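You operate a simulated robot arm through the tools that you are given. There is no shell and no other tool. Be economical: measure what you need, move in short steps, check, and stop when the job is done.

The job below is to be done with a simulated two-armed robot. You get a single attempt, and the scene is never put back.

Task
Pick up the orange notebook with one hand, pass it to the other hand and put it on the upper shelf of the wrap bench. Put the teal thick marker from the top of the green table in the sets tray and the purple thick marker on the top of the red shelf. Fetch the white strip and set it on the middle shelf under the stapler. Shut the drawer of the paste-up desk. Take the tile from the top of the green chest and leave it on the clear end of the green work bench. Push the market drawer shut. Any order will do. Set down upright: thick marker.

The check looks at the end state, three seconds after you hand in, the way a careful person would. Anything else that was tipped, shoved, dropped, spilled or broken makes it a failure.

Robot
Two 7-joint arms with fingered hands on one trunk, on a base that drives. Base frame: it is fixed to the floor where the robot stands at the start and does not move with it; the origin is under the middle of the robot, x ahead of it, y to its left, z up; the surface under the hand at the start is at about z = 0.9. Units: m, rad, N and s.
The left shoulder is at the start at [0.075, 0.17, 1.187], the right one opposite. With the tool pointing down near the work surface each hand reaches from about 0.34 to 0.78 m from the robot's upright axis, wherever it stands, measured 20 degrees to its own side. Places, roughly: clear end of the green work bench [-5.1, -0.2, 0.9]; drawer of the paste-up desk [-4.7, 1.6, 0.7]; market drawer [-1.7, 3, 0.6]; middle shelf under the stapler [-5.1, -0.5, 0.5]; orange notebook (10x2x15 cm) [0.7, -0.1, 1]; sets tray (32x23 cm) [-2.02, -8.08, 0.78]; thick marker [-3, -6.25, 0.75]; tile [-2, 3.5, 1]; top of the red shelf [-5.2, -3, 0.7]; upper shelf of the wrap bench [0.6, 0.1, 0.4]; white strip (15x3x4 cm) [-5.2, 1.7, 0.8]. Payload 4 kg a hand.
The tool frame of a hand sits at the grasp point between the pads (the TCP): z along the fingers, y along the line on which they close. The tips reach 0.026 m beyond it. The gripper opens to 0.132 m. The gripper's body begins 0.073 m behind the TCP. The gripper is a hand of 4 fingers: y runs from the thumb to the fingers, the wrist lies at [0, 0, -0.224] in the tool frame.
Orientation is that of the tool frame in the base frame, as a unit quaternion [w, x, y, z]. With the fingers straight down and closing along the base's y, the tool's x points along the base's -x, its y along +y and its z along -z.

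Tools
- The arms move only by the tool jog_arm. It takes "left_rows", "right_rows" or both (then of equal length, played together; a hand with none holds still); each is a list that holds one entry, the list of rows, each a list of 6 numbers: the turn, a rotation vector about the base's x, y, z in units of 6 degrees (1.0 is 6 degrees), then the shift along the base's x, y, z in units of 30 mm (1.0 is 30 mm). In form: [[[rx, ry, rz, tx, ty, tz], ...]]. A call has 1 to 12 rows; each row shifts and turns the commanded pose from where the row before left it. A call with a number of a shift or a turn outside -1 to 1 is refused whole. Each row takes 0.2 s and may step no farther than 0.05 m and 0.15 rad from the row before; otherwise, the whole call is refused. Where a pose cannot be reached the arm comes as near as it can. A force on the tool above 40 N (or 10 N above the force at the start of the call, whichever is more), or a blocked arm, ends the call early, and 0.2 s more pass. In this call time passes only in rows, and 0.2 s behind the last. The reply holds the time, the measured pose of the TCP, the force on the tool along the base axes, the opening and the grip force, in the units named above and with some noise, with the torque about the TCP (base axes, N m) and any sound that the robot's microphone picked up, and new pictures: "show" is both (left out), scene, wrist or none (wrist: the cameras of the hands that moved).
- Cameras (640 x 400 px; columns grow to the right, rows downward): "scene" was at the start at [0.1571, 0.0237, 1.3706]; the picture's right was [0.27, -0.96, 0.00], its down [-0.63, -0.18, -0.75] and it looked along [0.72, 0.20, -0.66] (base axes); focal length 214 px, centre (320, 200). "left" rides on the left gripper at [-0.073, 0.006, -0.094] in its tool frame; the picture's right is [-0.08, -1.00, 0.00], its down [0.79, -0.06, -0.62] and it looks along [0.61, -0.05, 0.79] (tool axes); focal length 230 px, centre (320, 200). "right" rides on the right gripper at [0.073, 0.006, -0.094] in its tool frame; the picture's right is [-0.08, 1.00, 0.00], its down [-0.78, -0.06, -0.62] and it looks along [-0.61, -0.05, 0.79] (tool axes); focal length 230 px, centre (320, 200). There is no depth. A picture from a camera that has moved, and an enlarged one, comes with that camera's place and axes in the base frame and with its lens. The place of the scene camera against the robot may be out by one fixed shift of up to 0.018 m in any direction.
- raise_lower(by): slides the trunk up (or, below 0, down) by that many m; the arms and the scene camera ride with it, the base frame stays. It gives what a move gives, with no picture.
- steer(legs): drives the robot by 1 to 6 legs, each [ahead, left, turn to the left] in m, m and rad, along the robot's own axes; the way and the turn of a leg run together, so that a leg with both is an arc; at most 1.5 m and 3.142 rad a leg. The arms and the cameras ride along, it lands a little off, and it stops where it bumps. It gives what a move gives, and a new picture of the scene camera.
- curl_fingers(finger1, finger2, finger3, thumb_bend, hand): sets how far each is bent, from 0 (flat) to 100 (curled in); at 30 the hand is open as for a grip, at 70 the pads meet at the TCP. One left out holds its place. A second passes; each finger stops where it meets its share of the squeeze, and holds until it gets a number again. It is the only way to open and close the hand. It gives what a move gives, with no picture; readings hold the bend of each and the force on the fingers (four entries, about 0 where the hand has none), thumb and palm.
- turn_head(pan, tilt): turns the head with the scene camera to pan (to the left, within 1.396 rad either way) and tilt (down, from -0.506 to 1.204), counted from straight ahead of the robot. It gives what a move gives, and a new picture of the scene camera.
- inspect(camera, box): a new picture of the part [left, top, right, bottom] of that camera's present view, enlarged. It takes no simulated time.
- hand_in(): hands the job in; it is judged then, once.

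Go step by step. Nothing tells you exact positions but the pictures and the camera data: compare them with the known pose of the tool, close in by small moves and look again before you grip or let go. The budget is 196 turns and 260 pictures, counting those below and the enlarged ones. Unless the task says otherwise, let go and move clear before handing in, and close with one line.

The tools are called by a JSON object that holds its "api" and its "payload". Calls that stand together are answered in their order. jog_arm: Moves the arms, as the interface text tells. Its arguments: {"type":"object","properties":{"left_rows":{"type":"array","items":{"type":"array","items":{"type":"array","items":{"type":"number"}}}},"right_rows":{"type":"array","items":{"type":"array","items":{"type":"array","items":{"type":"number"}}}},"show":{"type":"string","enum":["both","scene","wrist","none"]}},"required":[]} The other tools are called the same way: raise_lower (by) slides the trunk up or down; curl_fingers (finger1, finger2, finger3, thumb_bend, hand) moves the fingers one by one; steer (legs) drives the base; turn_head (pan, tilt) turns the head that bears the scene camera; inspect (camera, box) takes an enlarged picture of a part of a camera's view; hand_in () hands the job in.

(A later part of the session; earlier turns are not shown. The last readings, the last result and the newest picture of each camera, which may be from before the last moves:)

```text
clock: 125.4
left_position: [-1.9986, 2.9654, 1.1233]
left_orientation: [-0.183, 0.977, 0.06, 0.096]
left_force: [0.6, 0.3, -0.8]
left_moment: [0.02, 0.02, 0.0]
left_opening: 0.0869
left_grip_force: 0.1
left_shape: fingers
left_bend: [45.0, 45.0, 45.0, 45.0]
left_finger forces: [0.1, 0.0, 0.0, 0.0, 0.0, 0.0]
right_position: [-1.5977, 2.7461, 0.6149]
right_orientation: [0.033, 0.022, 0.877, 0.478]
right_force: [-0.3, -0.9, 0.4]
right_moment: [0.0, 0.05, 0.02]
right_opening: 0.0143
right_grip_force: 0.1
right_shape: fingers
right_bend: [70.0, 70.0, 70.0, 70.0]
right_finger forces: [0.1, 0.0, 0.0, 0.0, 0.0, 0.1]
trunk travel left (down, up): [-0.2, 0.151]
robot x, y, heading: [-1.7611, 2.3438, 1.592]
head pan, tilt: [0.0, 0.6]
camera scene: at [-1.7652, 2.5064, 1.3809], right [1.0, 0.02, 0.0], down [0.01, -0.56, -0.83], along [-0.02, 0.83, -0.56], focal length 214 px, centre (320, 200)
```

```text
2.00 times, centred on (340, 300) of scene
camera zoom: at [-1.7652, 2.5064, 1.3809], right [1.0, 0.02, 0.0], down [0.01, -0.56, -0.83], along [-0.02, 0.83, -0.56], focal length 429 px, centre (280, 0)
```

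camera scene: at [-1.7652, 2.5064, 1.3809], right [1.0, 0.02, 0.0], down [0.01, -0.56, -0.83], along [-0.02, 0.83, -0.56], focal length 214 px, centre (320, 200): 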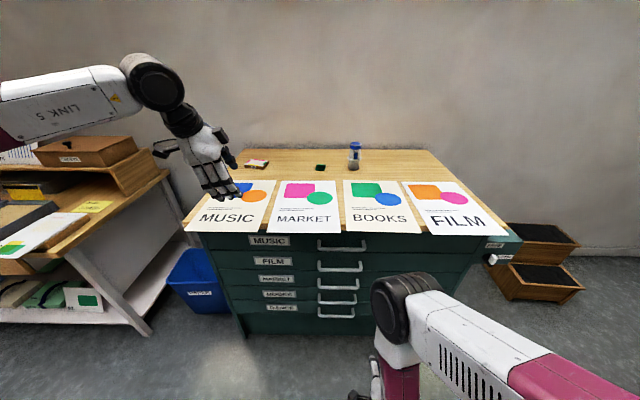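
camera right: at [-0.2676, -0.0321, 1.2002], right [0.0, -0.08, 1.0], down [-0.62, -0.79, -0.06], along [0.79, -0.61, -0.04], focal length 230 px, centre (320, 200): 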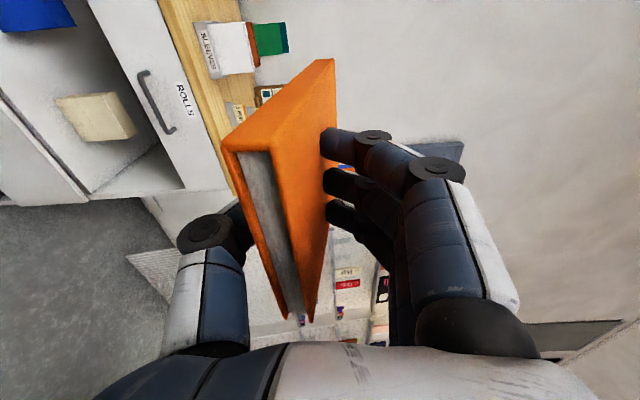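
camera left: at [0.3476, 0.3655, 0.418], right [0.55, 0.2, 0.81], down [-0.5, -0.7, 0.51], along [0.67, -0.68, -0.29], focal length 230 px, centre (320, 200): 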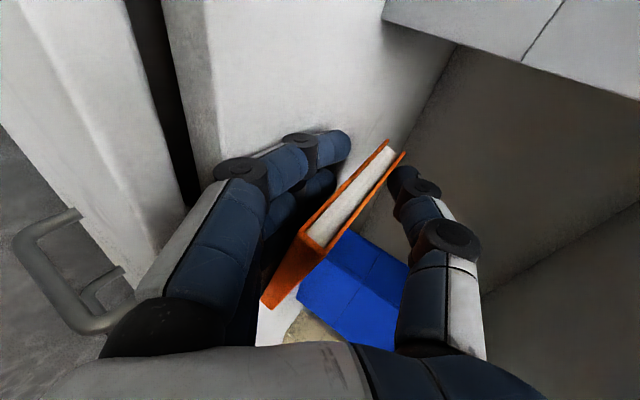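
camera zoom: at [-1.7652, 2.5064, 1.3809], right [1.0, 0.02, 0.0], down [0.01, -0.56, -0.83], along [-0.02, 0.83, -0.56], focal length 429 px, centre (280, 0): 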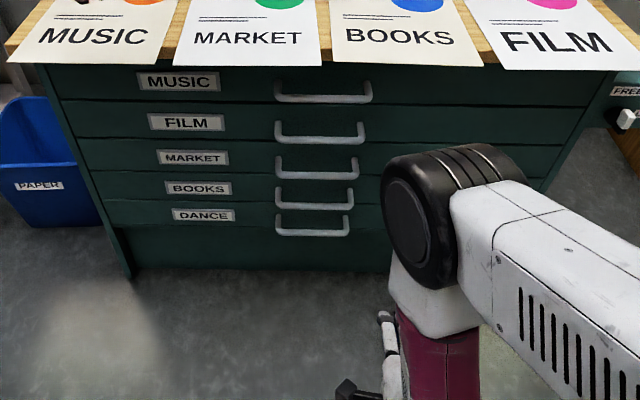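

The drawer is shut. Next the tile, at about (−2.085, 3.435, top z≈0.955), yawed about −16°. I'll raise the right arm out of the way and straighten the left hand over the chest.

{"api": "jog_arm", "payload": {"right_rows": [[[-1, 0, 0, 0, -0.3, 1], [-1, 0, 0, 0, -0.3, 1], [-1, 0, 0, 0, 0, 1], [-1, 0, 0, 0, 0, 1], [-1, 0, 0, 0, 0, 1], [-1, 0, 0, 0, 0, 1], [-1, 0, 0, 0, 0, 1], [-1, 0, 0, 0, 0, 1], [-1, 0, 0, 0, 0, 1], [-0.5, 0, 0, 0, 0, 1], [0, 0, 0, 0, 0, 1], [0, 0, 0, 0, 0, 1]]], "left_rows": [[[-0.74, 0.32, -0.84, 0, 0, 0], [-0.74, 0.32, -0.84, 0, 0, 0], [-0.74, 0.32, -0.84, 0, 0, 0], [-0.74, 0.32, -0.84, 0, 0, 0], [-0.74, 0.32, -0.84, 0, 0, 0], [0, 0, 0, 0, 0, 0], [0, 0, 0, 0, 0, 0], [0, 0, 0, 0, 0, 0], [0, 0, 0, 0, 0, 0], [0, 0, 0, 0, 0, 0], [0, 0, 0, 0, 0, 0], [0, 0, 0, 0, 0, 0]]], "show": "none"}}

{"api": "jog_arm", "payload": {"right_rows": [[[0, 0, 0, 0, 0, 1], [0, 0, 0, 0, 0, 1], [0, 0, 0, 0, 0, 1], [0, 0, 0, 0, 0, 1], [0, 0, 0, 0, 0, 1], [0, 0, 0, 0, 0, 1], [0, 0, 0, 0, 0, 1]]], "show": "none"}}

{"api": "inspect", "payload": {"camera": "left", "box": [0, 0, 640, 400]}}

```text
clock: 128.0
left_position: [-1.9993, 2.964, 1.1234]
left_orientation: [0.028, 0.987, -0.15, 0.039]
left_force: [-0.4, 0.3, -0.8]
left_moment: [0.03, 0.0, 0.03]
left_opening: 0.087
left_grip_force: 0.0
left_shape: fingers
left_bend: [45.0, 45.0, 45.0, 45.0]
left_finger forces: [0.0, 0.0, 0.0, 0.0, 0.0, 0.2]
right_position: [-1.5978, 2.7279, 0.9754]
right_orientation: [0.042, 0.001, 0.999, 0.001]
right_force: [0.3, 0.3, -1.0]
right_moment: [-0.01, 0.01, -0.01]
right_opening: 0.0143
right_grip_force: 0.0
right_shape: fingers
right_bend: [70.0, 70.0, 70.0, 70.0]
right_finger forces: [0.0, 0.1, 0.0, 0.0, 0.0, 0.0]
trunk travel left (down, up): [-0.2, 0.151]
robot x, y, heading: [-1.7631, 2.3379, 1.591]
head pan, tilt: [0.0, 0.6]
```

```text
clock: 129.6
left_position: [-1.9977, 2.9657, 1.1228]
left_orientation: [0.028, 0.987, -0.15, 0.039]
left_force: [0.2, -0.6, 1.0]
left_moment: [-0.03, -0.01, 0.02]
left_opening: 0.0872
left_grip_force: 0.0
left_shape: fingers
left_bend: [45.0, 45.0, 45.0, 45.0]
left_finger forces: [0.2, 0.0, 0.1, 0.1, 0.0, 0.0]
right_position: [-1.5971, 2.7282, 1.1849]
right_orientation: [0.04, 0.003, 0.999, 0.0]
right_force: [-0.2, -0.1, -0.3]
right_moment: [0.01, 0.02, -0.04]
right_opening: 0.0143
right_grip_force: 0.0
right_shape: fingers
right_bend: [70.0, 70.0, 70.0, 70.0]
right_finger forces: [0.0, 0.1, 0.0, 0.0, 0.1, 0.1]
trunk travel left (down, up): [-0.2, 0.151]
robot x, y, heading: [-1.764, 2.3418, 1.596]
head pan, tilt: [0.0, 0.6]
```

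```text
1.00 times, centred on (320, 200) of left (not enlarged: the box is as wide or as high as the picture)
camera zoom: at [-2.077, 2.9879, 1.2105], right [0.22, 0.97, -0.05], down [0.72, -0.13, 0.68], along [0.65, -0.19, -0.73], focal length 230 px, centre (320, 200)
```

zoom: 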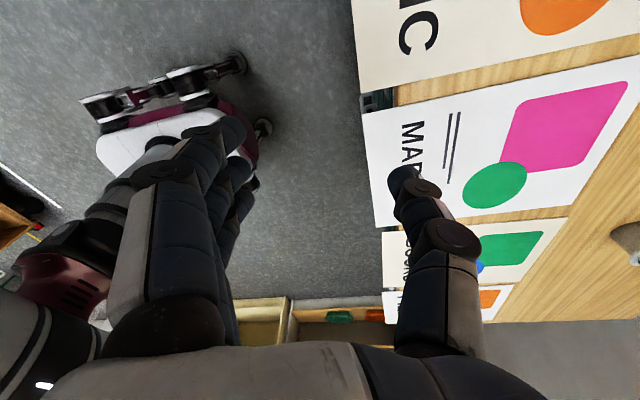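

{"api": "steer", "payload": {"legs": [[0.31, 0.1, 0]]}}

{"api": "jog_arm", "payload": {"left_rows": [[[0, 0, 0, 0, 1, 0], [0, 0, 0, 0, 1, 0], [0, 0, 0, 0, 0.7, 0]]], "show": "wrist"}}

{"api": "inspect", "payload": {"camera": "scene", "box": [180, 120, 380, 245]}}

```text
clock: 131.8
left_position: [-2.1038, 3.2735, 1.1215]
left_orientation: [0.028, 0.987, -0.151, 0.039]
left_force: [-0.1, 0.3, -0.1]
left_moment: [-0.02, -0.03, 0.01]
left_opening: 0.0871
left_grip_force: 0.1
left_shape: fingers
left_bend: [45.0, 45.0, 45.0, 45.0]
left_finger forces: [0.0, 0.1, 0.0, 0.0, 0.1, 0.0]
right_position: [-1.7029, 3.0377, 1.1847]
right_orientation: [0.04, 0.003, 0.999, 0.0]
right_force: [0.3, 0.2, 0.4]
right_moment: [-0.02, 0.0, 0.01]
right_opening: 0.0144
right_grip_force: 0.1
right_shape: fingers
right_bend: [70.0, 70.0, 70.0, 70.0]
right_finger forces: [0.1, 0.0, 0.0, 0.0, 0.0, 0.1]
trunk travel left (down, up): [-0.2, 0.151]
robot x, y, heading: [-1.8658, 2.6491, 1.585]
head pan, tilt: [0.0, 0.6]
camera scene: at [-1.871, 2.8152, 1.3808], right [1.0, 0.02, 0.0], down [0.01, -0.57, -0.82], along [-0.02, 0.82, -0.57], focal length 214 px, centre (320, 200)
```

scene: 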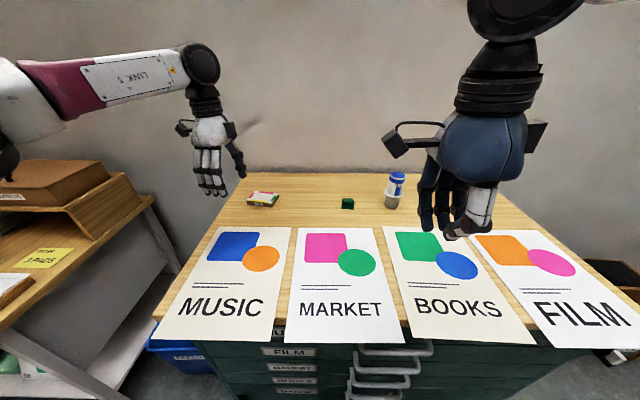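

```text
clock: 132.6
left_position: [-2.1016, 3.3485, 1.1219]
left_orientation: [0.029, 0.987, -0.153, 0.037]
left_force: [1.6, 0.1, -0.5]
left_moment: [0.0, 0.0, -0.06]
left_opening: 0.0872
left_grip_force: 0.1
left_shape: fingers
left_bend: [45.0, 45.0, 45.0, 45.0]
left_finger forces: [0.0, 0.0, 0.0, 0.0, 0.0, 0.0]
left hand out of reach, approached as far as the arm can: row 3
right_position: [-1.7008, 3.0366, 1.1838]
right_orientation: [0.039, 0.004, 0.999, 0.0]
right_force: [0.6, 0.1, 0.3]
right_moment: [-0.02, 0.0, -0.03]
right_opening: 0.0144
right_grip_force: 0.2
right_shape: fingers
right_bend: [70.0, 70.0, 70.0, 70.0]
right_finger forces: [0.1, 0.0, 0.0, 0.0, 0.0, 0.1]
trunk travel left (down, up): [-0.2, 0.151]
robot x, y, heading: [-1.8705, 2.6509, 1.589]
head pan, tilt: [0.0, 0.6]
camera left: at [-2.1793, 3.3709, 1.2102], right [0.23, 0.97, -0.05], down [0.72, -0.13, 0.68], along [0.65, -0.19, -0.73], focal length 230 px, centre (320, 200)
```

left: 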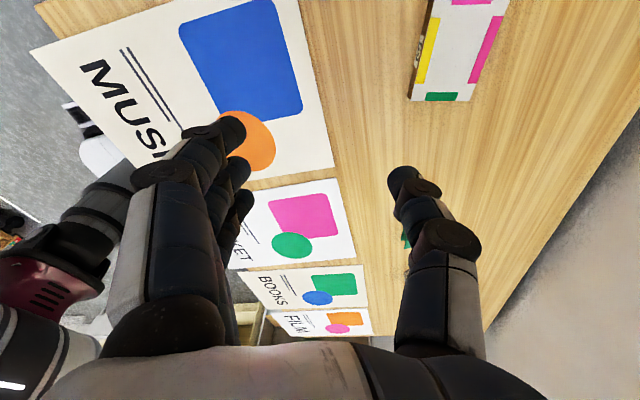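

```text
3.20 times, centred on (280, 182) of scene
camera zoom: at [-1.8696, 2.8148, 1.3808], right [1.0, 0.02, 0.0], down [0.01, -0.56, -0.82], along [-0.02, 0.82, -0.57], focal length 686 px, centre (448, 256)
```

zoom: 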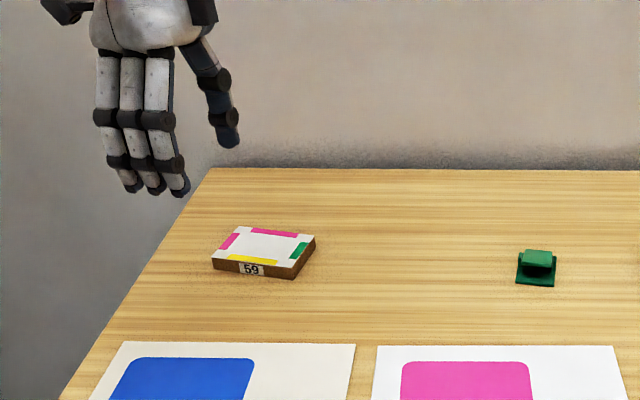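

Cross-checking both cameras, the tile is about 10×6 cm centred at (−2.106, 3.49) with its top at z≈0.92, just beyond reach. I'll back off, lean the trunk forward for extra reach, then come back in.

{"api": "steer", "payload": {"legs": [[-0.5, 0.0, 0]]}}

{"api": "raise_lower", "payload": {"by": -0.13}}

```text
clock: 135.5
left_position: [-2.0948, 2.852, 1.1214]
left_orientation: [0.028, 0.988, -0.149, 0.039]
left_force: [-1.0, -0.8, 0.3]
left_moment: [0.04, 0.02, 0.02]
left_opening: 0.0869
left_grip_force: 0.1
left_shape: fingers
left_bend: [45.0, 45.0, 45.0, 45.0]
left_finger forces: [0.1, 0.0, 0.1, 0.1, 0.0, 0.0]
right_position: [-1.694, 2.5392, 1.1839]
right_orientation: [0.04, 0.001, 0.999, 0.0]
right_force: [0.1, -0.3, -0.4]
right_moment: [0.02, 0.03, 0.01]
right_opening: 0.0143
right_grip_force: 0.1
right_shape: fingers
right_bend: [70.0, 70.0, 70.0, 70.0]
right_finger forces: [0.1, 0.1, 0.0, 0.0, 0.0, 0.0]
trunk travel left (down, up): [-0.2, 0.151]
robot x, y, heading: [-1.8564, 2.153, 1.597]
head pan, tilt: [0.0, 0.6]
camera scene: at [-1.8612, 2.3176, 1.3808], right [1.0, 0.02, 0.0], down [0.01, -0.56, -0.83], along [-0.02, 0.83, -0.56], focal length 214 px, centre (320, 200)
```

scene: 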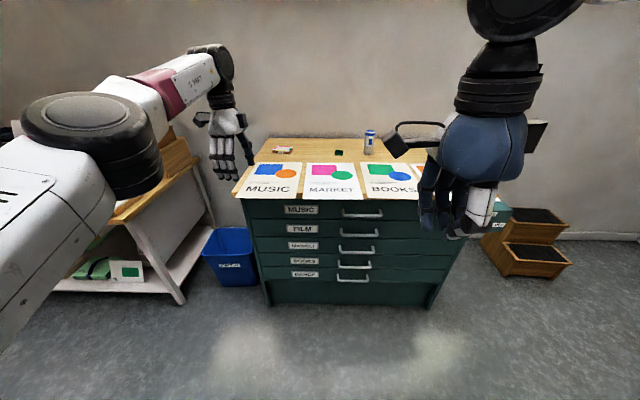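

```text
clock: 137.1
left_position: [-2.0949, 2.85, 0.9946]
left_orientation: [0.027, 0.988, -0.149, 0.039]
left_force: [-0.5, 0.7, 0.8]
left_moment: [-0.03, -0.01, 0.02]
left_opening: 0.0872
left_grip_force: 0.1
left_shape: fingers
left_bend: [45.0, 45.0, 45.0, 45.0]
left_finger forces: [0.0, 0.0, 0.1, 0.0, 0.0, 0.1]
right_position: [-1.6942, 2.538, 1.056]
right_orientation: [0.041, 0.002, 0.999, 0.002]
right_force: [0.7, -0.4, 0.5]
right_moment: [0.01, 0.03, -0.02]
right_opening: 0.014
right_grip_force: 0.0
right_shape: fingers
right_bend: [70.0, 70.0, 70.0, 70.0]
right_finger forces: [0.1, 0.1, 0.1, 0.1, 0.0, 0.1]
trunk travel left (down, up): [-0.07, 0.281]
robot x, y, heading: [-1.8585, 2.1521, 1.591]
head pan, tilt: [0.0, 0.6]
```

{"api": "turn_head", "payload": {"pan": 0.1, "tilt": 0.7}}

```text
clock: 137.7
left_position: [-2.0949, 2.8507, 0.992]
left_orientation: [0.028, 0.988, -0.149, 0.038]
left_force: [0.4, -0.7, -1.0]
left_moment: [0.02, -0.02, -0.05]
left_opening: 0.087
left_grip_force: 0.0
left_shape: fingers
left_bend: [45.0, 45.0, 45.0, 45.0]
left_finger forces: [0.0, 0.0, 0.1, 0.1, 0.0, 0.1]
right_position: [-1.6924, 2.5386, 1.0554]
right_orientation: [0.039, 0.001, 0.999, -0.001]
right_force: [-0.7, 0.4, 0.8]
right_moment: [0.01, 0.03, -0.01]
right_opening: 0.0143
right_grip_force: 0.0
right_shape: fingers
right_bend: [70.0, 70.0, 70.0, 70.0]
right_finger forces: [0.0, 0.1, 0.2, 0.0, 0.1, 0.0]
trunk travel left (down, up): [-0.07, 0.281]
robot x, y, heading: [-1.8563, 2.1502, 1.589]
head pan, tilt: [0.099, 0.7]
camera scene: at [-1.8723, 2.4389, 1.2282], right [0.99, 0.12, 0.0], down [0.08, -0.64, -0.77], along [-0.09, 0.76, -0.64], focal length 214 px, centre (320, 200)
```

scene: 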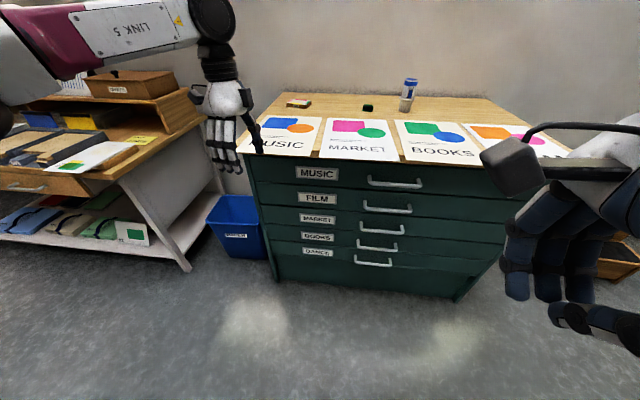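

The trunk did lean forward (head ~12 cm further ahead) while the hands stayed level. I'll raise the left hand a little and drive back in.

{"api": "jog_arm", "payload": {"left_rows": [[[0, 0, 0.3, 0, 0, 1], [0, 0, 0.3, 0, 0, 1], [0, 0, 0.3, 0, 0, 0.3]]], "right_rows": [[[0, 0, 0, 0.5, 0, 1], [0, 0, 0, 0.5, 0, 1], [0, 0, 0, 0.5, 0, 1]]], "show": "none"}}

{"api": "curl_fingers", "payload": {"hand": "left", "finger1": 38, "finger2": 38, "finger3": 38, "thumb_bend": 38}}

{"api": "steer", "payload": {"legs": [[0.52, 0.0, 0]]}}

{"api": "jog_arm", "payload": {"left_rows": [[[0, 0, 0, 0, 1, 0], [0, 0, 0, 0, 1, 0], [0, 0, 0, 0, 1, 0], [0, 0, 0, 0, 0.6, 0]]], "show": "both"}}

```text
clock: 138.5
left_position: [-2.0946, 2.8513, 1.0611]
left_orientation: [0.025, 0.994, -0.102, 0.04]
left_force: [-0.1, 0.3, 0.2]
left_moment: [0.0, 0.0, 0.01]
left_opening: 0.0869
left_grip_force: 0.1
left_shape: fingers
left_bend: [45.0, 45.0, 45.0, 45.0]
left_finger forces: [0.1, 0.1, 0.1, 0.0, 0.1, 0.0]
right_position: [-1.6497, 2.5396, 1.1445]
right_orientation: [0.039, 0.002, 0.999, 0.001]
right_force: [-0.4, 0.0, -0.5]
right_moment: [-0.02, -0.03, -0.01]
right_opening: 0.0144
right_grip_force: 0.0
right_shape: fingers
right_bend: [70.0, 70.0, 70.0, 70.0]
right_finger forces: [0.0, 0.1, 0.0, 0.1, 0.0, 0.0]
trunk travel left (down, up): [-0.07, 0.281]
robot x, y, heading: [-1.8568, 2.1493, 1.603]
head pan, tilt: [0.099, 0.7]
```

```text
clock: 139.5
left_position: [-2.0954, 2.8514, 1.0619]
left_orientation: [0.026, 0.993, -0.104, 0.04]
left_force: [0.1, 0.1, 0.3]
left_moment: [-0.02, 0.02, 0.02]
left_opening: 0.1098
left_grip_force: 0.0
left_shape: fingers
left_bend: [38.0, 38.0, 38.0, 38.0]
left_finger forces: [0.0, 0.1, 0.1, 0.1, 0.0, 0.1]
right_position: [-1.6497, 2.5387, 1.1441]
right_orientation: [0.039, 0.001, 0.999, 0.001]
right_force: [-0.2, -0.1, 0.4]
right_moment: [-0.01, -0.03, -0.02]
right_opening: 0.014
right_grip_force: 0.0
right_shape: fingers
right_bend: [70.0, 70.0, 70.0, 70.0]
right_finger forces: [0.0, 0.0, 0.1, 0.1, 0.1, 0.0]
trunk travel left (down, up): [-0.07, 0.281]
robot x, y, heading: [-1.859, 2.1509, 1.591]
head pan, tilt: [0.099, 0.7]
```

```text
clock: 142.6
left_position: [-2.1034, 3.3769, 1.0619]
left_orientation: [0.026, 0.993, -0.104, 0.04]
left_force: [-0.4, -0.2, 0.9]
left_moment: [-0.04, 0.04, 0.01]
left_opening: 0.1093
left_grip_force: 0.0
left_shape: fingers
left_bend: [38.0, 38.0, 38.0, 38.0]
left_finger forces: [0.0, 0.0, 0.0, 0.0, 0.1, 0.0]
right_position: [-1.6594, 3.0648, 1.1443]
right_orientation: [0.04, 0.003, 0.999, -0.001]
right_force: [-0.4, 0.8, 0.2]
right_moment: [-0.02, -0.01, -0.01]
right_opening: 0.0144
right_grip_force: 0.1
right_shape: fingers
right_bend: [70.0, 70.0, 70.0, 70.0]
right_finger forces: [0.1, 0.1, 0.0, 0.0, 0.0, 0.1]
trunk travel left (down, up): [-0.07, 0.281]
robot x, y, heading: [-1.8702, 2.6776, 1.591]
head pan, tilt: [0.099, 0.7]
camera scene: at [-1.8827, 2.9642, 1.2282], right [0.99, 0.12, 0.0], down [0.08, -0.64, -0.76], along [-0.09, 0.76, -0.64], focal length 214 px, centre (320, 200)
```

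scene: 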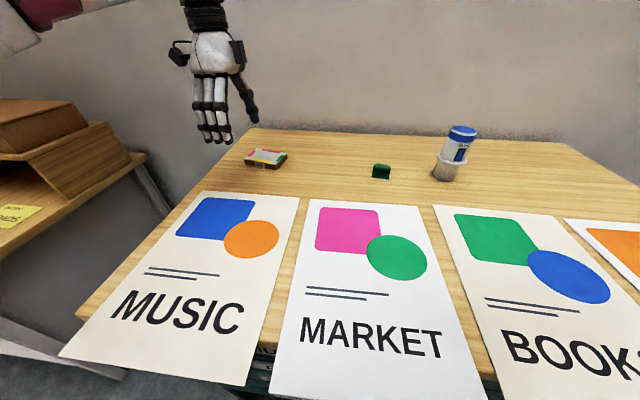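

```text
clock: 143.6
left_position: [-2.1046, 3.4438, 1.0543]
left_orientation: [0.027, 0.993, -0.105, 0.039]
left_force: [1.8, 0.3, -0.2]
left_moment: [0.02, 0.02, 0.01]
left_opening: 0.1098
left_grip_force: 0.0
left_shape: fingers
left_bend: [38.0, 38.0, 38.0, 38.0]
left_finger forces: [0.0, 0.1, 0.1, 0.0, 0.0, 0.0]
left hand out of reach, approached as far as the arm can: row 3, 4
right_position: [-1.6583, 3.0649, 1.1433]
right_orientation: [0.04, 0.003, 0.999, 0.0]
right_force: [0.3, -0.3, -0.5]
right_moment: [-0.03, 0.0, 0.0]
right_opening: 0.0138
right_grip_force: 0.0
right_shape: fingers
right_bend: [70.0, 70.0, 70.0, 70.0]
right_finger forces: [0.1, 0.0, 0.0, 0.1, 0.0, 0.0]
trunk travel left (down, up): [-0.07, 0.281]
robot x, y, heading: [-1.8671, 2.6773, 1.594]
head pan, tilt: [0.099, 0.7]
camera scene: at [-1.8822, 2.9643, 1.2281], right [0.99, 0.12, 0.0], down [0.08, -0.64, -0.76], along [-0.09, 0.76, -0.64], focal length 214 px, centre (320, 200)
camera left: at [-2.185, 3.4585, 1.1441], right [0.13, 0.99, -0.05], down [0.73, -0.06, 0.68], along [0.67, -0.13, -0.73], focal length 230 px, centre (320, 200)
```

scene: 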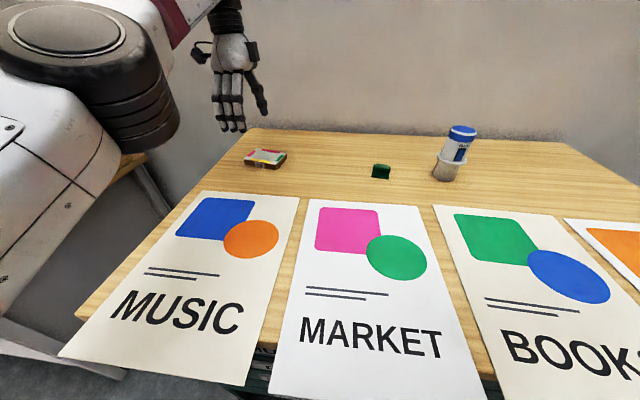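
left: 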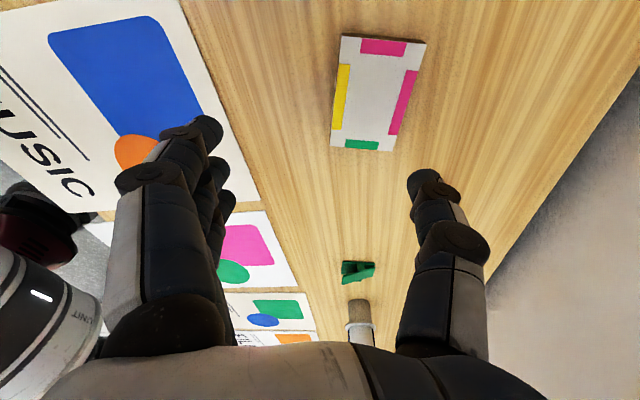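

The tile is confirmed at about (−2.10, 3.485), yaw −11°, matching the hand. I'll tilt slightly, reach forward and lower.

{"api": "jog_arm", "payload": {"left_rows": [[[0.8, 0, 0, 0, 0.4, -1], [0.6, 0, 0, 0.1, 0.5, -1], [0, 0, 0, 0, 0.5, -0.5]]], "show": "wrist"}}

```text
clock: 144.4
left_position: [-2.1019, 3.4982, 0.9855]
left_orientation: [-0.047, 0.993, -0.106, 0.032]
left_force: [0.0, -0.6, -0.4]
left_moment: [0.0, 0.01, -0.01]
left_opening: 0.1095
left_grip_force: 0.1
left_shape: fingers
left_bend: [38.0, 38.0, 38.0, 38.0]
left_finger forces: [0.1, 0.1, 0.0, 0.0, 0.0, 0.0]
left hand out of reach, approached as far as the arm can: row 1, 2, 3
right_position: [-1.6595, 3.0646, 1.1431]
right_orientation: [0.039, 0.002, 0.999, 0.001]
right_force: [0.2, -0.7, 0.8]
right_moment: [0.01, 0.02, 0.0]
right_opening: 0.014
right_grip_force: 0.0
right_shape: fingers
right_bend: [70.0, 70.0, 70.0, 70.0]
right_finger forces: [0.0, 0.0, 0.0, 0.1, 0.0, 0.0]
trunk travel left (down, up): [-0.07, 0.281]
robot x, y, heading: [-1.8696, 2.6792, 1.59]
head pan, tilt: [0.099, 0.7]
camera left: at [-2.1821, 3.4999, 1.0752], right [0.13, 0.99, 0.1], down [0.73, -0.16, 0.66], along [0.67, -0.02, -0.74], focal length 230 px, centre (320, 200)
```

left: 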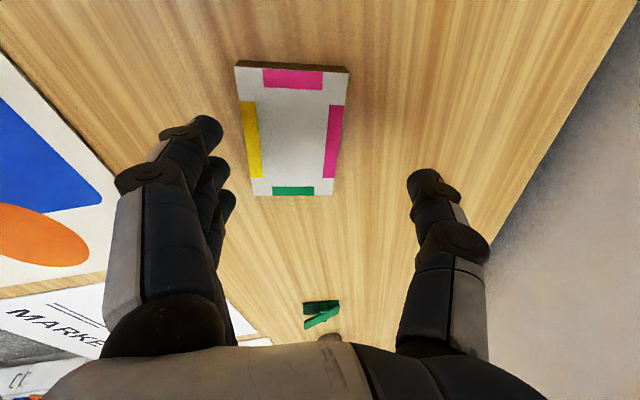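

{"api": "jog_arm", "payload": {"left_rows": [[[0, 0, 0, -0.1, -0.3, -0.8], [0, 0, 0, -0.1, -0.1, -0.7]]], "show": "wrist"}}

```text
clock: 145.0
left_position: [-2.1063, 3.505, 0.9452]
left_orientation: [-0.046, 0.993, -0.107, 0.032]
left_force: [0.0, 0.4, 0.0]
left_moment: [-0.02, -0.02, -0.02]
left_opening: 0.1103
left_grip_force: 0.2
left_shape: fingers
left_bend: [38.0, 38.0, 38.0, 38.0]
left_finger forces: [0.0, 0.0, 0.1, 0.0, 0.1, 0.0]
left hand out of reach, approached as far as the arm can: row 1, 2
right_position: [-1.6595, 3.065, 1.1433]
right_orientation: [0.041, 0.003, 0.999, 0.0]
right_force: [-1.1, 0.3, 0.4]
right_moment: [0.02, 0.01, -0.04]
right_opening: 0.0142
right_grip_force: 0.1
right_shape: fingers
right_bend: [70.0, 70.0, 70.0, 70.0]
right_finger forces: [0.0, 0.1, 0.0, 0.0, 0.0, 0.0]
trunk travel left (down, up): [-0.07, 0.281]
robot x, y, heading: [-1.8688, 2.6795, 1.593]
head pan, tilt: [0.099, 0.7]
camera left: at [-2.1877, 3.5068, 1.0343], right [0.13, 0.99, 0.09], down [0.73, -0.16, 0.66], along [0.67, -0.02, -0.74], focal length 230 px, centre (320, 200)
```

left: 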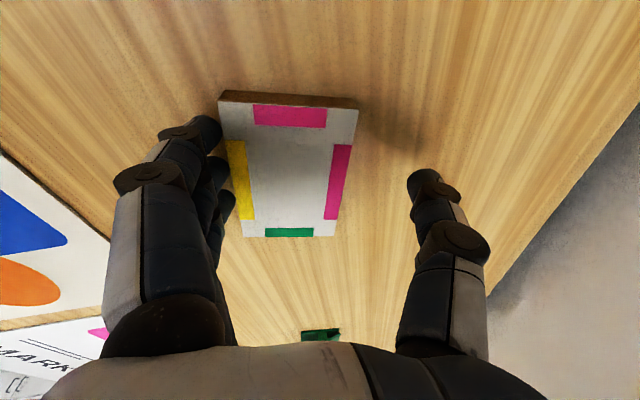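

{"api": "jog_arm", "payload": {"left_rows": [[[0, 0, 0, 0, -0.7, 0]]], "show": "wrist"}}

```text
clock: 145.4
left_position: [-2.1084, 3.5047, 0.9477]
left_orientation: [-0.047, 0.993, -0.107, 0.032]
left_force: [0.8, -0.7, -0.2]
left_moment: [0.01, -0.03, 0.02]
left_opening: 0.1105
left_grip_force: 0.0
left_shape: fingers
left_bend: [38.0, 38.0, 38.0, 38.0]
left_finger forces: [0.0, 0.0, 0.1, 0.0, 0.0, 0.0]
left hand out of reach, approached as far as the arm can: row 1
right_position: [-1.6594, 3.0652, 1.1429]
right_orientation: [0.04, 0.002, 0.999, 0.001]
right_force: [-0.1, 1.0, -0.3]
right_moment: [0.02, -0.03, 0.01]
right_opening: 0.0142
right_grip_force: 0.1
right_shape: fingers
right_bend: [70.0, 70.0, 70.0, 70.0]
right_finger forces: [0.0, 0.0, 0.0, 0.0, 0.0, 0.0]
trunk travel left (down, up): [-0.07, 0.281]
robot x, y, heading: [-1.8677, 2.6754, 1.586]
head pan, tilt: [0.099, 0.7]
camera left: at [-2.1883, 3.5059, 1.0379], right [0.13, 0.99, 0.09], down [0.73, -0.16, 0.66], along [0.67, -0.02, -0.74], focal length 230 px, centre (320, 200)
```

left: 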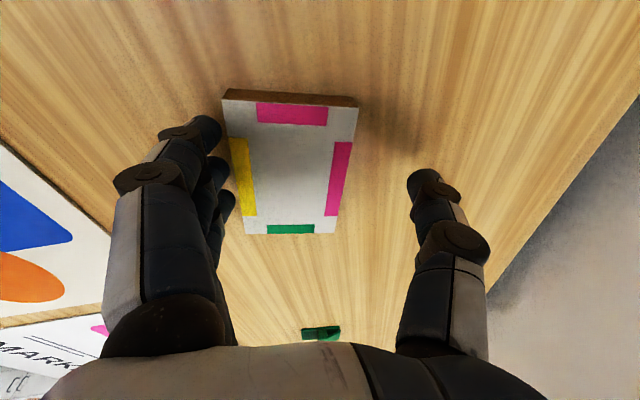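

{"api": "jog_arm", "payload": {"left_rows": [[[0, 0, 0, 0, -0.5, -0.1], [0, 0, 0, 0, 0, -0.2]]], "show": "wrist"}}

```text
clock: 146.0
left_position: [-2.108, 3.5043, 0.9419]
left_orientation: [-0.045, 0.993, -0.107, 0.033]
left_force: [-0.9, 1.4, -0.5]
left_moment: [0.0, -0.04, 0.01]
left_opening: 0.1103
left_grip_force: 0.2
left_shape: fingers
left_bend: [38.0, 38.0, 38.0, 38.0]
left_finger forces: [0.0, 0.0, 0.0, 0.1, 0.0, 0.1]
left hand out of reach, approached as far as the arm can: row 1
right_position: [-1.6578, 3.0647, 1.144]
right_orientation: [0.041, 0.003, 0.999, 0.0]
right_force: [-0.5, 0.1, -0.5]
right_moment: [0.03, 0.02, 0.01]
right_opening: 0.0143
right_grip_force: 0.0
right_shape: fingers
right_bend: [70.0, 70.0, 70.0, 70.0]
right_finger forces: [0.0, 0.0, 0.1, 0.0, 0.1, 0.0]
trunk travel left (down, up): [-0.07, 0.281]
robot x, y, heading: [-1.8673, 2.6751, 1.587]
head pan, tilt: [0.099, 0.7]
camera left: at [-2.1881, 3.5071, 1.032], right [0.13, 0.99, 0.09], down [0.73, -0.16, 0.66], along [0.67, -0.02, -0.74], focal length 230 px, centre (320, 200)
```

left: 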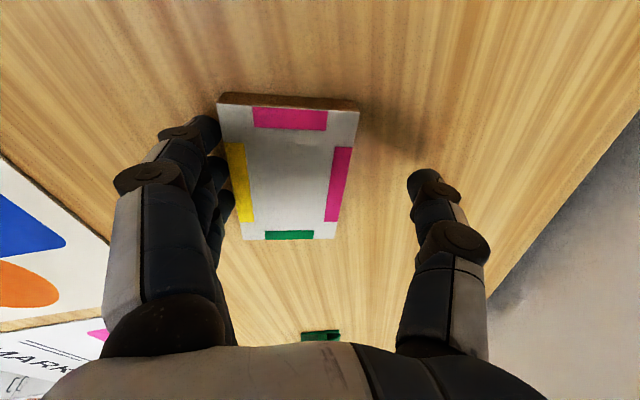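

{"api": "steer", "payload": {"legs": [[-0.022, 0, 0]]}}

{"api": "inspect", "payload": {"camera": "left", "box": [0, 0, 640, 400]}}

```text
clock: 146.8
left_position: [-2.1073, 3.4832, 0.9428]
left_orientation: [-0.045, 0.993, -0.107, 0.034]
left_force: [0.3, -0.3, 0.4]
left_moment: [0.0, 0.0, 0.03]
left_opening: 0.1104
left_grip_force: 0.0
left_shape: fingers
left_bend: [38.0, 38.0, 38.0, 38.0]
left_finger forces: [0.0, 0.0, 0.2, 0.0, 0.1, 0.0]
right_position: [-1.6588, 3.0431, 1.1439]
right_orientation: [0.04, 0.003, 0.999, 0.0]
right_force: [0.3, 0.2, 0.9]
right_moment: [0.0, -0.02, 0.0]
right_opening: 0.0144
right_grip_force: 0.0
right_shape: fingers
right_bend: [70.0, 70.0, 70.0, 70.0]
right_finger forces: [0.1, 0.0, 0.0, 0.0, 0.1, 0.0]
trunk travel left (down, up): [-0.07, 0.281]
robot x, y, heading: [-1.8689, 2.6558, 1.588]
head pan, tilt: [0.099, 0.7]
camera scene: at [-1.8824, 2.9419, 1.2281], right [0.99, 0.12, 0.0], down [0.08, -0.64, -0.77], along [-0.09, 0.76, -0.64], focal length 214 px, centre (320, 200)
```

scene: 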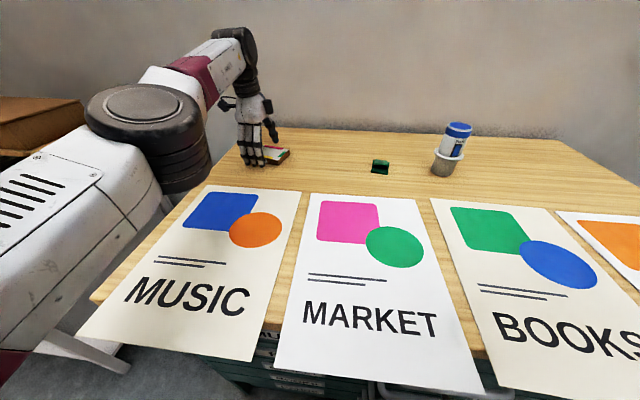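

```text
1.00 times, centred on (320, 200) of left (not enlarged: the box is as wide or as high as the picture)
camera zoom: at [-2.1878, 3.4849, 1.0319], right [0.13, 0.99, 0.09], down [0.73, -0.16, 0.66], along [0.67, -0.02, -0.74], focal length 230 px, centre (320, 200)
```

zoom: 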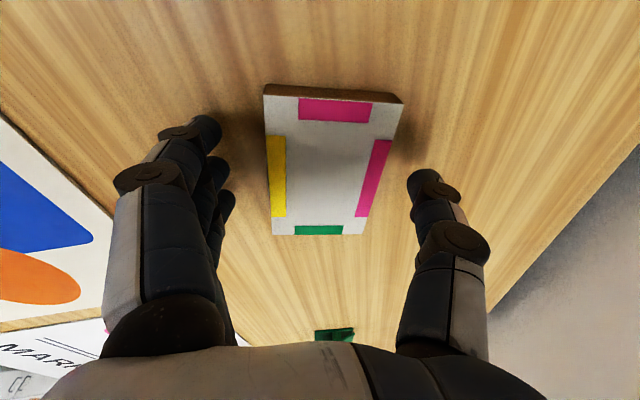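

{"api": "jog_arm", "payload": {"left_rows": [[[0, 0, 0, 0, 0, -0.25]]], "show": "none"}}

{"api": "curl_fingers", "payload": {"hand": "left", "finger1": 65, "finger2": 65, "finger3": 65, "thumb_bend": 65}}

{"api": "jog_arm", "payload": {"left_rows": [[[0, 0, 0, 0, 0, 0.5], [0, 0, 0, 0, -0.2, 0.7], [0, 0, 0, 0, -0.5, 1], [0, 0, 0, 0, -0.5, 1]]], "show": "both"}}

```text
clock: 147.2
left_position: [-2.1078, 3.4837, 0.9357]
left_orientation: [-0.046, 0.993, -0.106, 0.033]
left_force: [0.5, 0.9, 4.5]
left_moment: [-0.25, 0.17, -0.01]
left_opening: 0.1105
left_grip_force: 2.4
left_shape: fingers
left_bend: [38.0, 38.0, 38.0, 38.0]
left_finger forces: [5.0, 0.0, 0.0, 0.1, 0.0, 0.1]
right_position: [-1.6586, 3.0412, 1.1443]
right_orientation: [0.04, 0.003, 0.999, 0.0]
right_force: [-0.2, -0.6, -0.6]
right_moment: [0.04, 0.01, 0.05]
right_opening: 0.0141
right_grip_force: 0.1
right_shape: fingers
right_bend: [70.0, 70.0, 70.0, 70.0]
right_finger forces: [0.0, 0.1, 0.0, 0.0, 0.0, 0.0]
trunk travel left (down, up): [-0.07, 0.281]
robot x, y, heading: [-1.8689, 2.6598, 1.587]
head pan, tilt: [0.099, 0.7]
```

```text
clock: 148.2
left_position: [-2.1079, 3.4832, 0.9367]
left_orientation: [-0.046, 0.993, -0.106, 0.031]
left_force: [-1.8, -2.9, 12.0]
left_moment: [-0.42, 0.45, 0.07]
left_opening: 0.0709
left_grip_force: 27.8
left_shape: fingers
left_bend: [57.0, 52.0, 52.0, 55.0]
left_finger forces: [17.4, 8.0, 7.8, 0.0, 21.7, 0.0]
right_position: [-1.6591, 3.0407, 1.1444]
right_orientation: [0.04, 0.003, 0.999, 0.001]
right_force: [0.7, 0.8, -0.2]
right_moment: [-0.01, 0.0, 0.0]
right_opening: 0.0139
right_grip_force: 0.1
right_shape: fingers
right_bend: [70.0, 70.0, 70.0, 70.0]
right_finger forces: [0.0, 0.1, 0.1, 0.0, 0.2, 0.1]
trunk travel left (down, up): [-0.07, 0.281]
robot x, y, heading: [-1.8696, 2.657, 1.587]
head pan, tilt: [0.099, 0.7]
```

```text
clock: 149.2
left_position: [-2.107, 3.4584, 1.0343]
left_orientation: [-0.044, 0.993, -0.106, 0.032]
left_force: [0.1, -0.5, 0.0]
left_moment: [0.0, 0.03, 0.0]
left_opening: 0.0705
left_grip_force: 21.6
left_shape: fingers
left_bend: [57.0, 52.0, 52.0, 55.0]
left_finger forces: [7.3, 7.4, 7.2, 0.1, 21.7, 0.1]
left hand out of reach, approached as far as the arm can: row 3, 4
right_position: [-1.6594, 3.0409, 1.144]
right_orientation: [0.04, 0.002, 0.999, 0.002]
right_force: [0.7, 0.3, 0.0]
right_moment: [-0.01, 0.01, 0.01]
right_opening: 0.014
right_grip_force: 0.1
right_shape: fingers
right_bend: [70.0, 70.0, 70.0, 70.0]
right_finger forces: [0.0, 0.0, 0.0, 0.0, 0.0, 0.1]
trunk travel left (down, up): [-0.07, 0.281]
robot x, y, heading: [-1.8673, 2.6582, 1.592]
head pan, tilt: [0.099, 0.7]
camera scene: at [-1.8822, 2.9414, 1.2285], right [0.99, 0.12, 0.0], down [0.08, -0.64, -0.77], along [-0.09, 0.76, -0.64], focal length 214 px, centre (320, 200)
camera left: at [-2.1872, 3.4607, 1.1248], right [0.13, 0.99, 0.09], down [0.73, -0.16, 0.66], along [0.67, -0.02, -0.74], focal length 230 px, centre (320, 200)
```

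scene: 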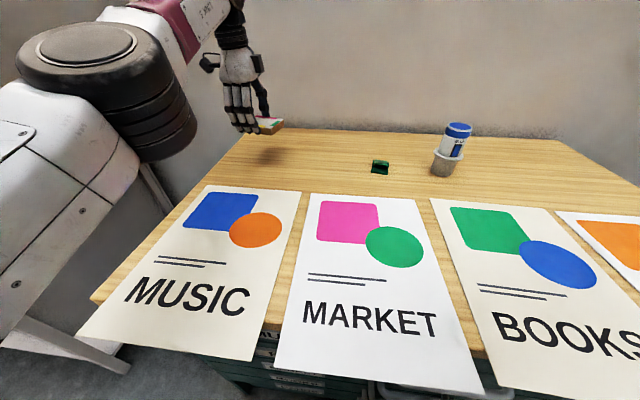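
left: 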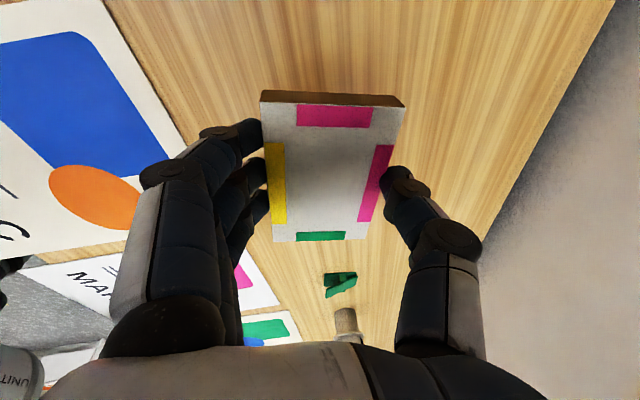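

The tile is in the left hand. I'll back away, raise the trunk, turn west and look toward the paste-up desk.

{"api": "steer", "payload": {"legs": [[-0.8, 0, 0]]}}

{"api": "raise_lower", "payload": {"by": 0.13}}

{"api": "turn_head", "payload": {"pan": 0.0, "tilt": 0.45}}

{"api": "steer", "payload": {"legs": [[0, 0, 1.55]]}}

```text
clock: 153.5
left_position: [-2.0907, 2.6604, 1.0343]
left_orientation: [-0.044, 0.993, -0.107, 0.033]
left_force: [0.5, -0.3, 0.1]
left_moment: [-0.01, -0.01, 0.04]
left_opening: 0.0708
left_grip_force: 21.5
left_shape: fingers
left_bend: [57.0, 52.0, 52.0, 55.0]
left_finger forces: [7.2, 7.2, 7.2, 0.1, 21.7, 0.1]
right_position: [-1.6431, 2.2447, 1.144]
right_orientation: [0.04, 0.002, 0.999, 0.0]
right_force: [0.5, 0.6, 0.1]
right_moment: [0.04, 0.04, 0.01]
right_opening: 0.0142
right_grip_force: 0.1
right_shape: fingers
right_bend: [70.0, 70.0, 70.0, 70.0]
right_finger forces: [0.0, 0.1, 0.0, 0.0, 0.1, 0.0]
trunk travel left (down, up): [-0.07, 0.281]
robot x, y, heading: [-1.8569, 1.857, 1.591]
head pan, tilt: [0.099, 0.7]
camera scene: at [-1.8663, 2.1439, 1.2282], right [0.99, 0.12, 0.0], down [0.08, -0.64, -0.77], along [-0.09, 0.76, -0.64], focal length 214 px, centre (320, 200)
```

scene: 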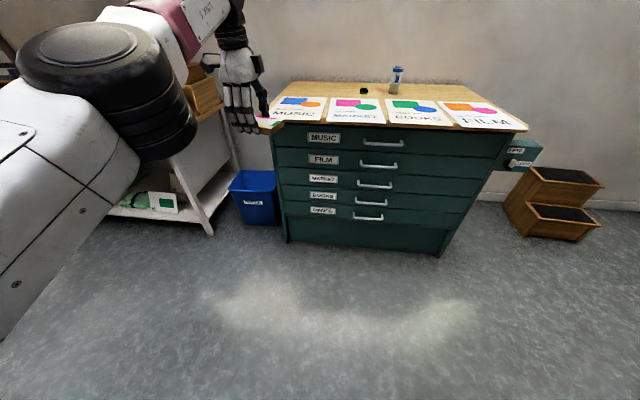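

```text
clock: 155.1
left_position: [-2.0887, 2.5445, 1.3893]
left_orientation: [-0.213, 0.971, -0.11, 0.01]
left_force: [0.1, 0.5, -0.7]
left_moment: [-0.05, 0.03, 0.01]
left_opening: 0.0704
left_grip_force: 21.5
left_shape: fingers
left_bend: [57.0, 52.0, 52.0, 55.0]
left_finger forces: [7.1, 7.2, 7.2, 0.0, 21.4, 0.0]
right_position: [-1.6435, 2.2464, 1.2735]
right_orientation: [0.04, 0.002, 0.999, 0.0]
right_force: [1.0, 0.7, -0.4]
right_moment: [-0.02, 0.01, 0.0]
right_opening: 0.0142
right_grip_force: 0.1
right_shape: fingers
right_bend: [70.0, 70.0, 70.0, 70.0]
right_finger forces: [0.0, 0.0, 0.1, 0.1, 0.1, 0.0]
trunk travel left (down, up): [-0.2, 0.151]
robot x, y, heading: [-1.8502, 1.8589, 1.592]
head pan, tilt: [0.099, 0.7]
```

```text
clock: 155.8
left_position: [-2.0886, 2.543, 1.3922]
left_orientation: [-0.213, 0.971, -0.11, 0.011]
left_force: [-0.7, -0.5, -0.2]
left_moment: [-0.01, 0.01, 0.03]
left_opening: 0.0705
left_grip_force: 21.8
left_shape: fingers
left_bend: [57.0, 52.0, 52.0, 55.0]
left_finger forces: [7.1, 7.3, 7.2, 0.0, 21.4, 0.0]
right_position: [-1.6426, 2.2442, 1.2741]
right_orientation: [0.04, 0.002, 0.999, 0.001]
right_force: [-0.6, 0.0, -0.1]
right_moment: [-0.01, 0.01, 0.02]
right_opening: 0.014
right_grip_force: 0.1
right_shape: fingers
right_bend: [70.0, 70.0, 70.0, 70.0]
right_finger forces: [0.0, 0.1, 0.1, 0.1, 0.0, 0.0]
trunk travel left (down, up): [-0.2, 0.151]
robot x, y, heading: [-1.85, 1.8606, 1.594]
head pan, tilt: [0.0, 0.45]
camera scene: at [-1.8556, 2.0266, 1.3943], right [1.0, 0.02, 0.0], down [0.01, -0.44, -0.9], along [-0.02, 0.9, -0.44], focal length 214 px, centre (320, 200)
```

scene: 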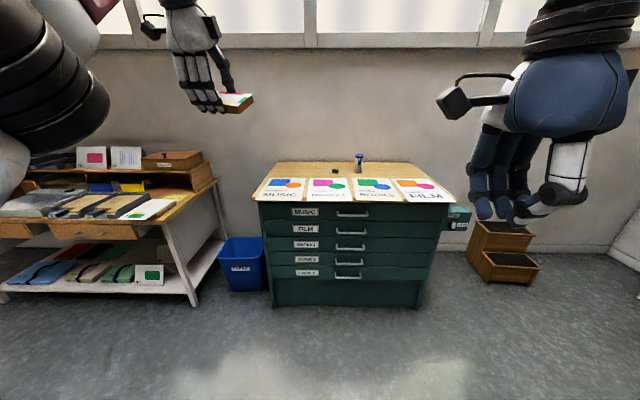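

```text
clock: 160.0
left_position: [-2.5435, 1.6391, 1.3911]
left_orientation: [-0.161, 0.773, 0.598, -0.141]
left_force: [0.1, 0.9, -0.6]
left_moment: [0.02, -0.03, -0.02]
left_opening: 0.0701
left_grip_force: 20.7
left_shape: fingers
left_bend: [57.0, 52.0, 52.0, 55.0]
left_finger forces: [7.0, 7.0, 7.0, 0.0, 20.4, 0.1]
right_position: [-2.2333, 2.0777, 1.2732]
right_orientation: [0.029, -0.696, 0.717, 0.027]
right_force: [0.0, -0.1, 0.7]
right_moment: [0.03, 0.0, 0.02]
right_opening: 0.0142
right_grip_force: 0.1
right_shape: fingers
right_bend: [70.0, 70.0, 70.0, 70.0]
right_finger forces: [0.1, 0.0, 0.0, 0.1, 0.0, 0.1]
trunk travel left (down, up): [-0.2, 0.151]
robot x, y, heading: [-1.8524, 1.8576, 3.136]
head pan, tilt: [0.0, 0.45]
camera scene: at [-2.02, 1.8597, 1.3944], right [0.01, 1.0, 0.0], down [0.44, 0.0, -0.9], along [-0.9, 0.01, -0.44], focal length 214 px, centre (320, 200)
```

scene: 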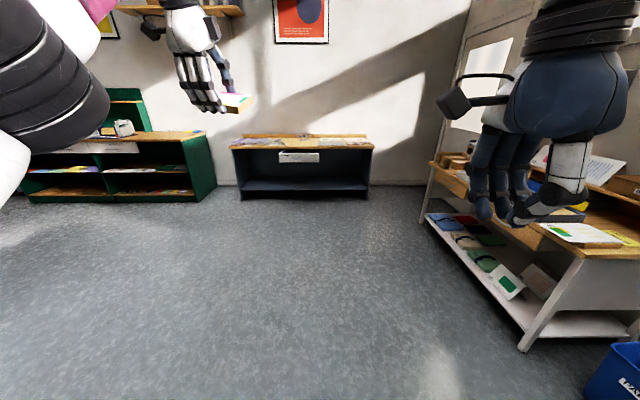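

West wall: the dark paste-up desk is straight ahead and the green work bench is to its left. I'll drive up closer.

{"api": "steer", "payload": {"legs": [[1.2, 0.1, 0], [0.7, 0.05, 0]]}}

{"api": "inspect", "payload": {"camera": "scene", "box": [180, 160, 460, 320]}}

```text
clock: 169.6
left_position: [-4.466, 1.5351, 1.391]
left_orientation: [-0.162, 0.777, 0.592, -0.141]
left_force: [0.9, -0.3, 0.2]
left_moment: [-0.02, -0.04, 0.01]
left_opening: 0.0703
left_grip_force: 20.9
left_shape: fingers
left_bend: [57.0, 52.0, 52.0, 55.0]
left_finger forces: [7.0, 7.0, 6.9, 0.0, 20.4, 0.1]
right_position: [-4.1488, 1.9675, 1.2741]
right_orientation: [0.029, -0.69, 0.723, 0.028]
right_force: [-1.0, -0.9, 0.1]
right_moment: [0.02, 0.0, -0.04]
right_opening: 0.0142
right_grip_force: 0.1
right_shape: fingers
right_bend: [70.0, 70.0, 70.0, 70.0]
right_finger forces: [0.0, 0.0, 0.0, 0.0, 0.0, 0.0]
trunk travel left (down, up): [-0.2, 0.151]
robot x, y, heading: [-3.7679, 1.7412, 3.121]
head pan, tilt: [0.0, 0.45]
camera scene: at [-3.9385, 1.747, 1.3944], right [0.02, 1.0, 0.0], down [0.44, -0.01, -0.9], along [-0.9, 0.02, -0.44], focal length 214 px, centre (320, 200)
```

scene: 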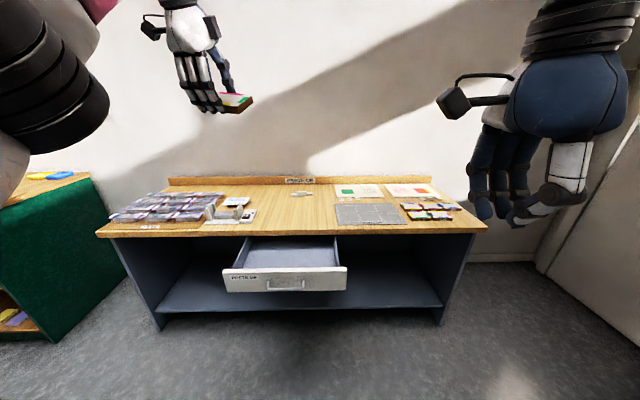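

```text
2.29 times, centred on (320, 240) of scene
camera zoom: at [-3.9385, 1.747, 1.3944], right [0.02, 1.0, 0.0], down [0.44, -0.01, -0.9], along [-0.9, 0.02, -0.44], focal length 490 px, centre (320, 109)
```

zoom: 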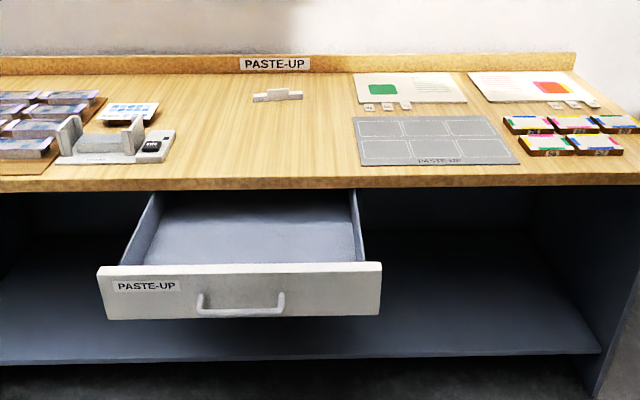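

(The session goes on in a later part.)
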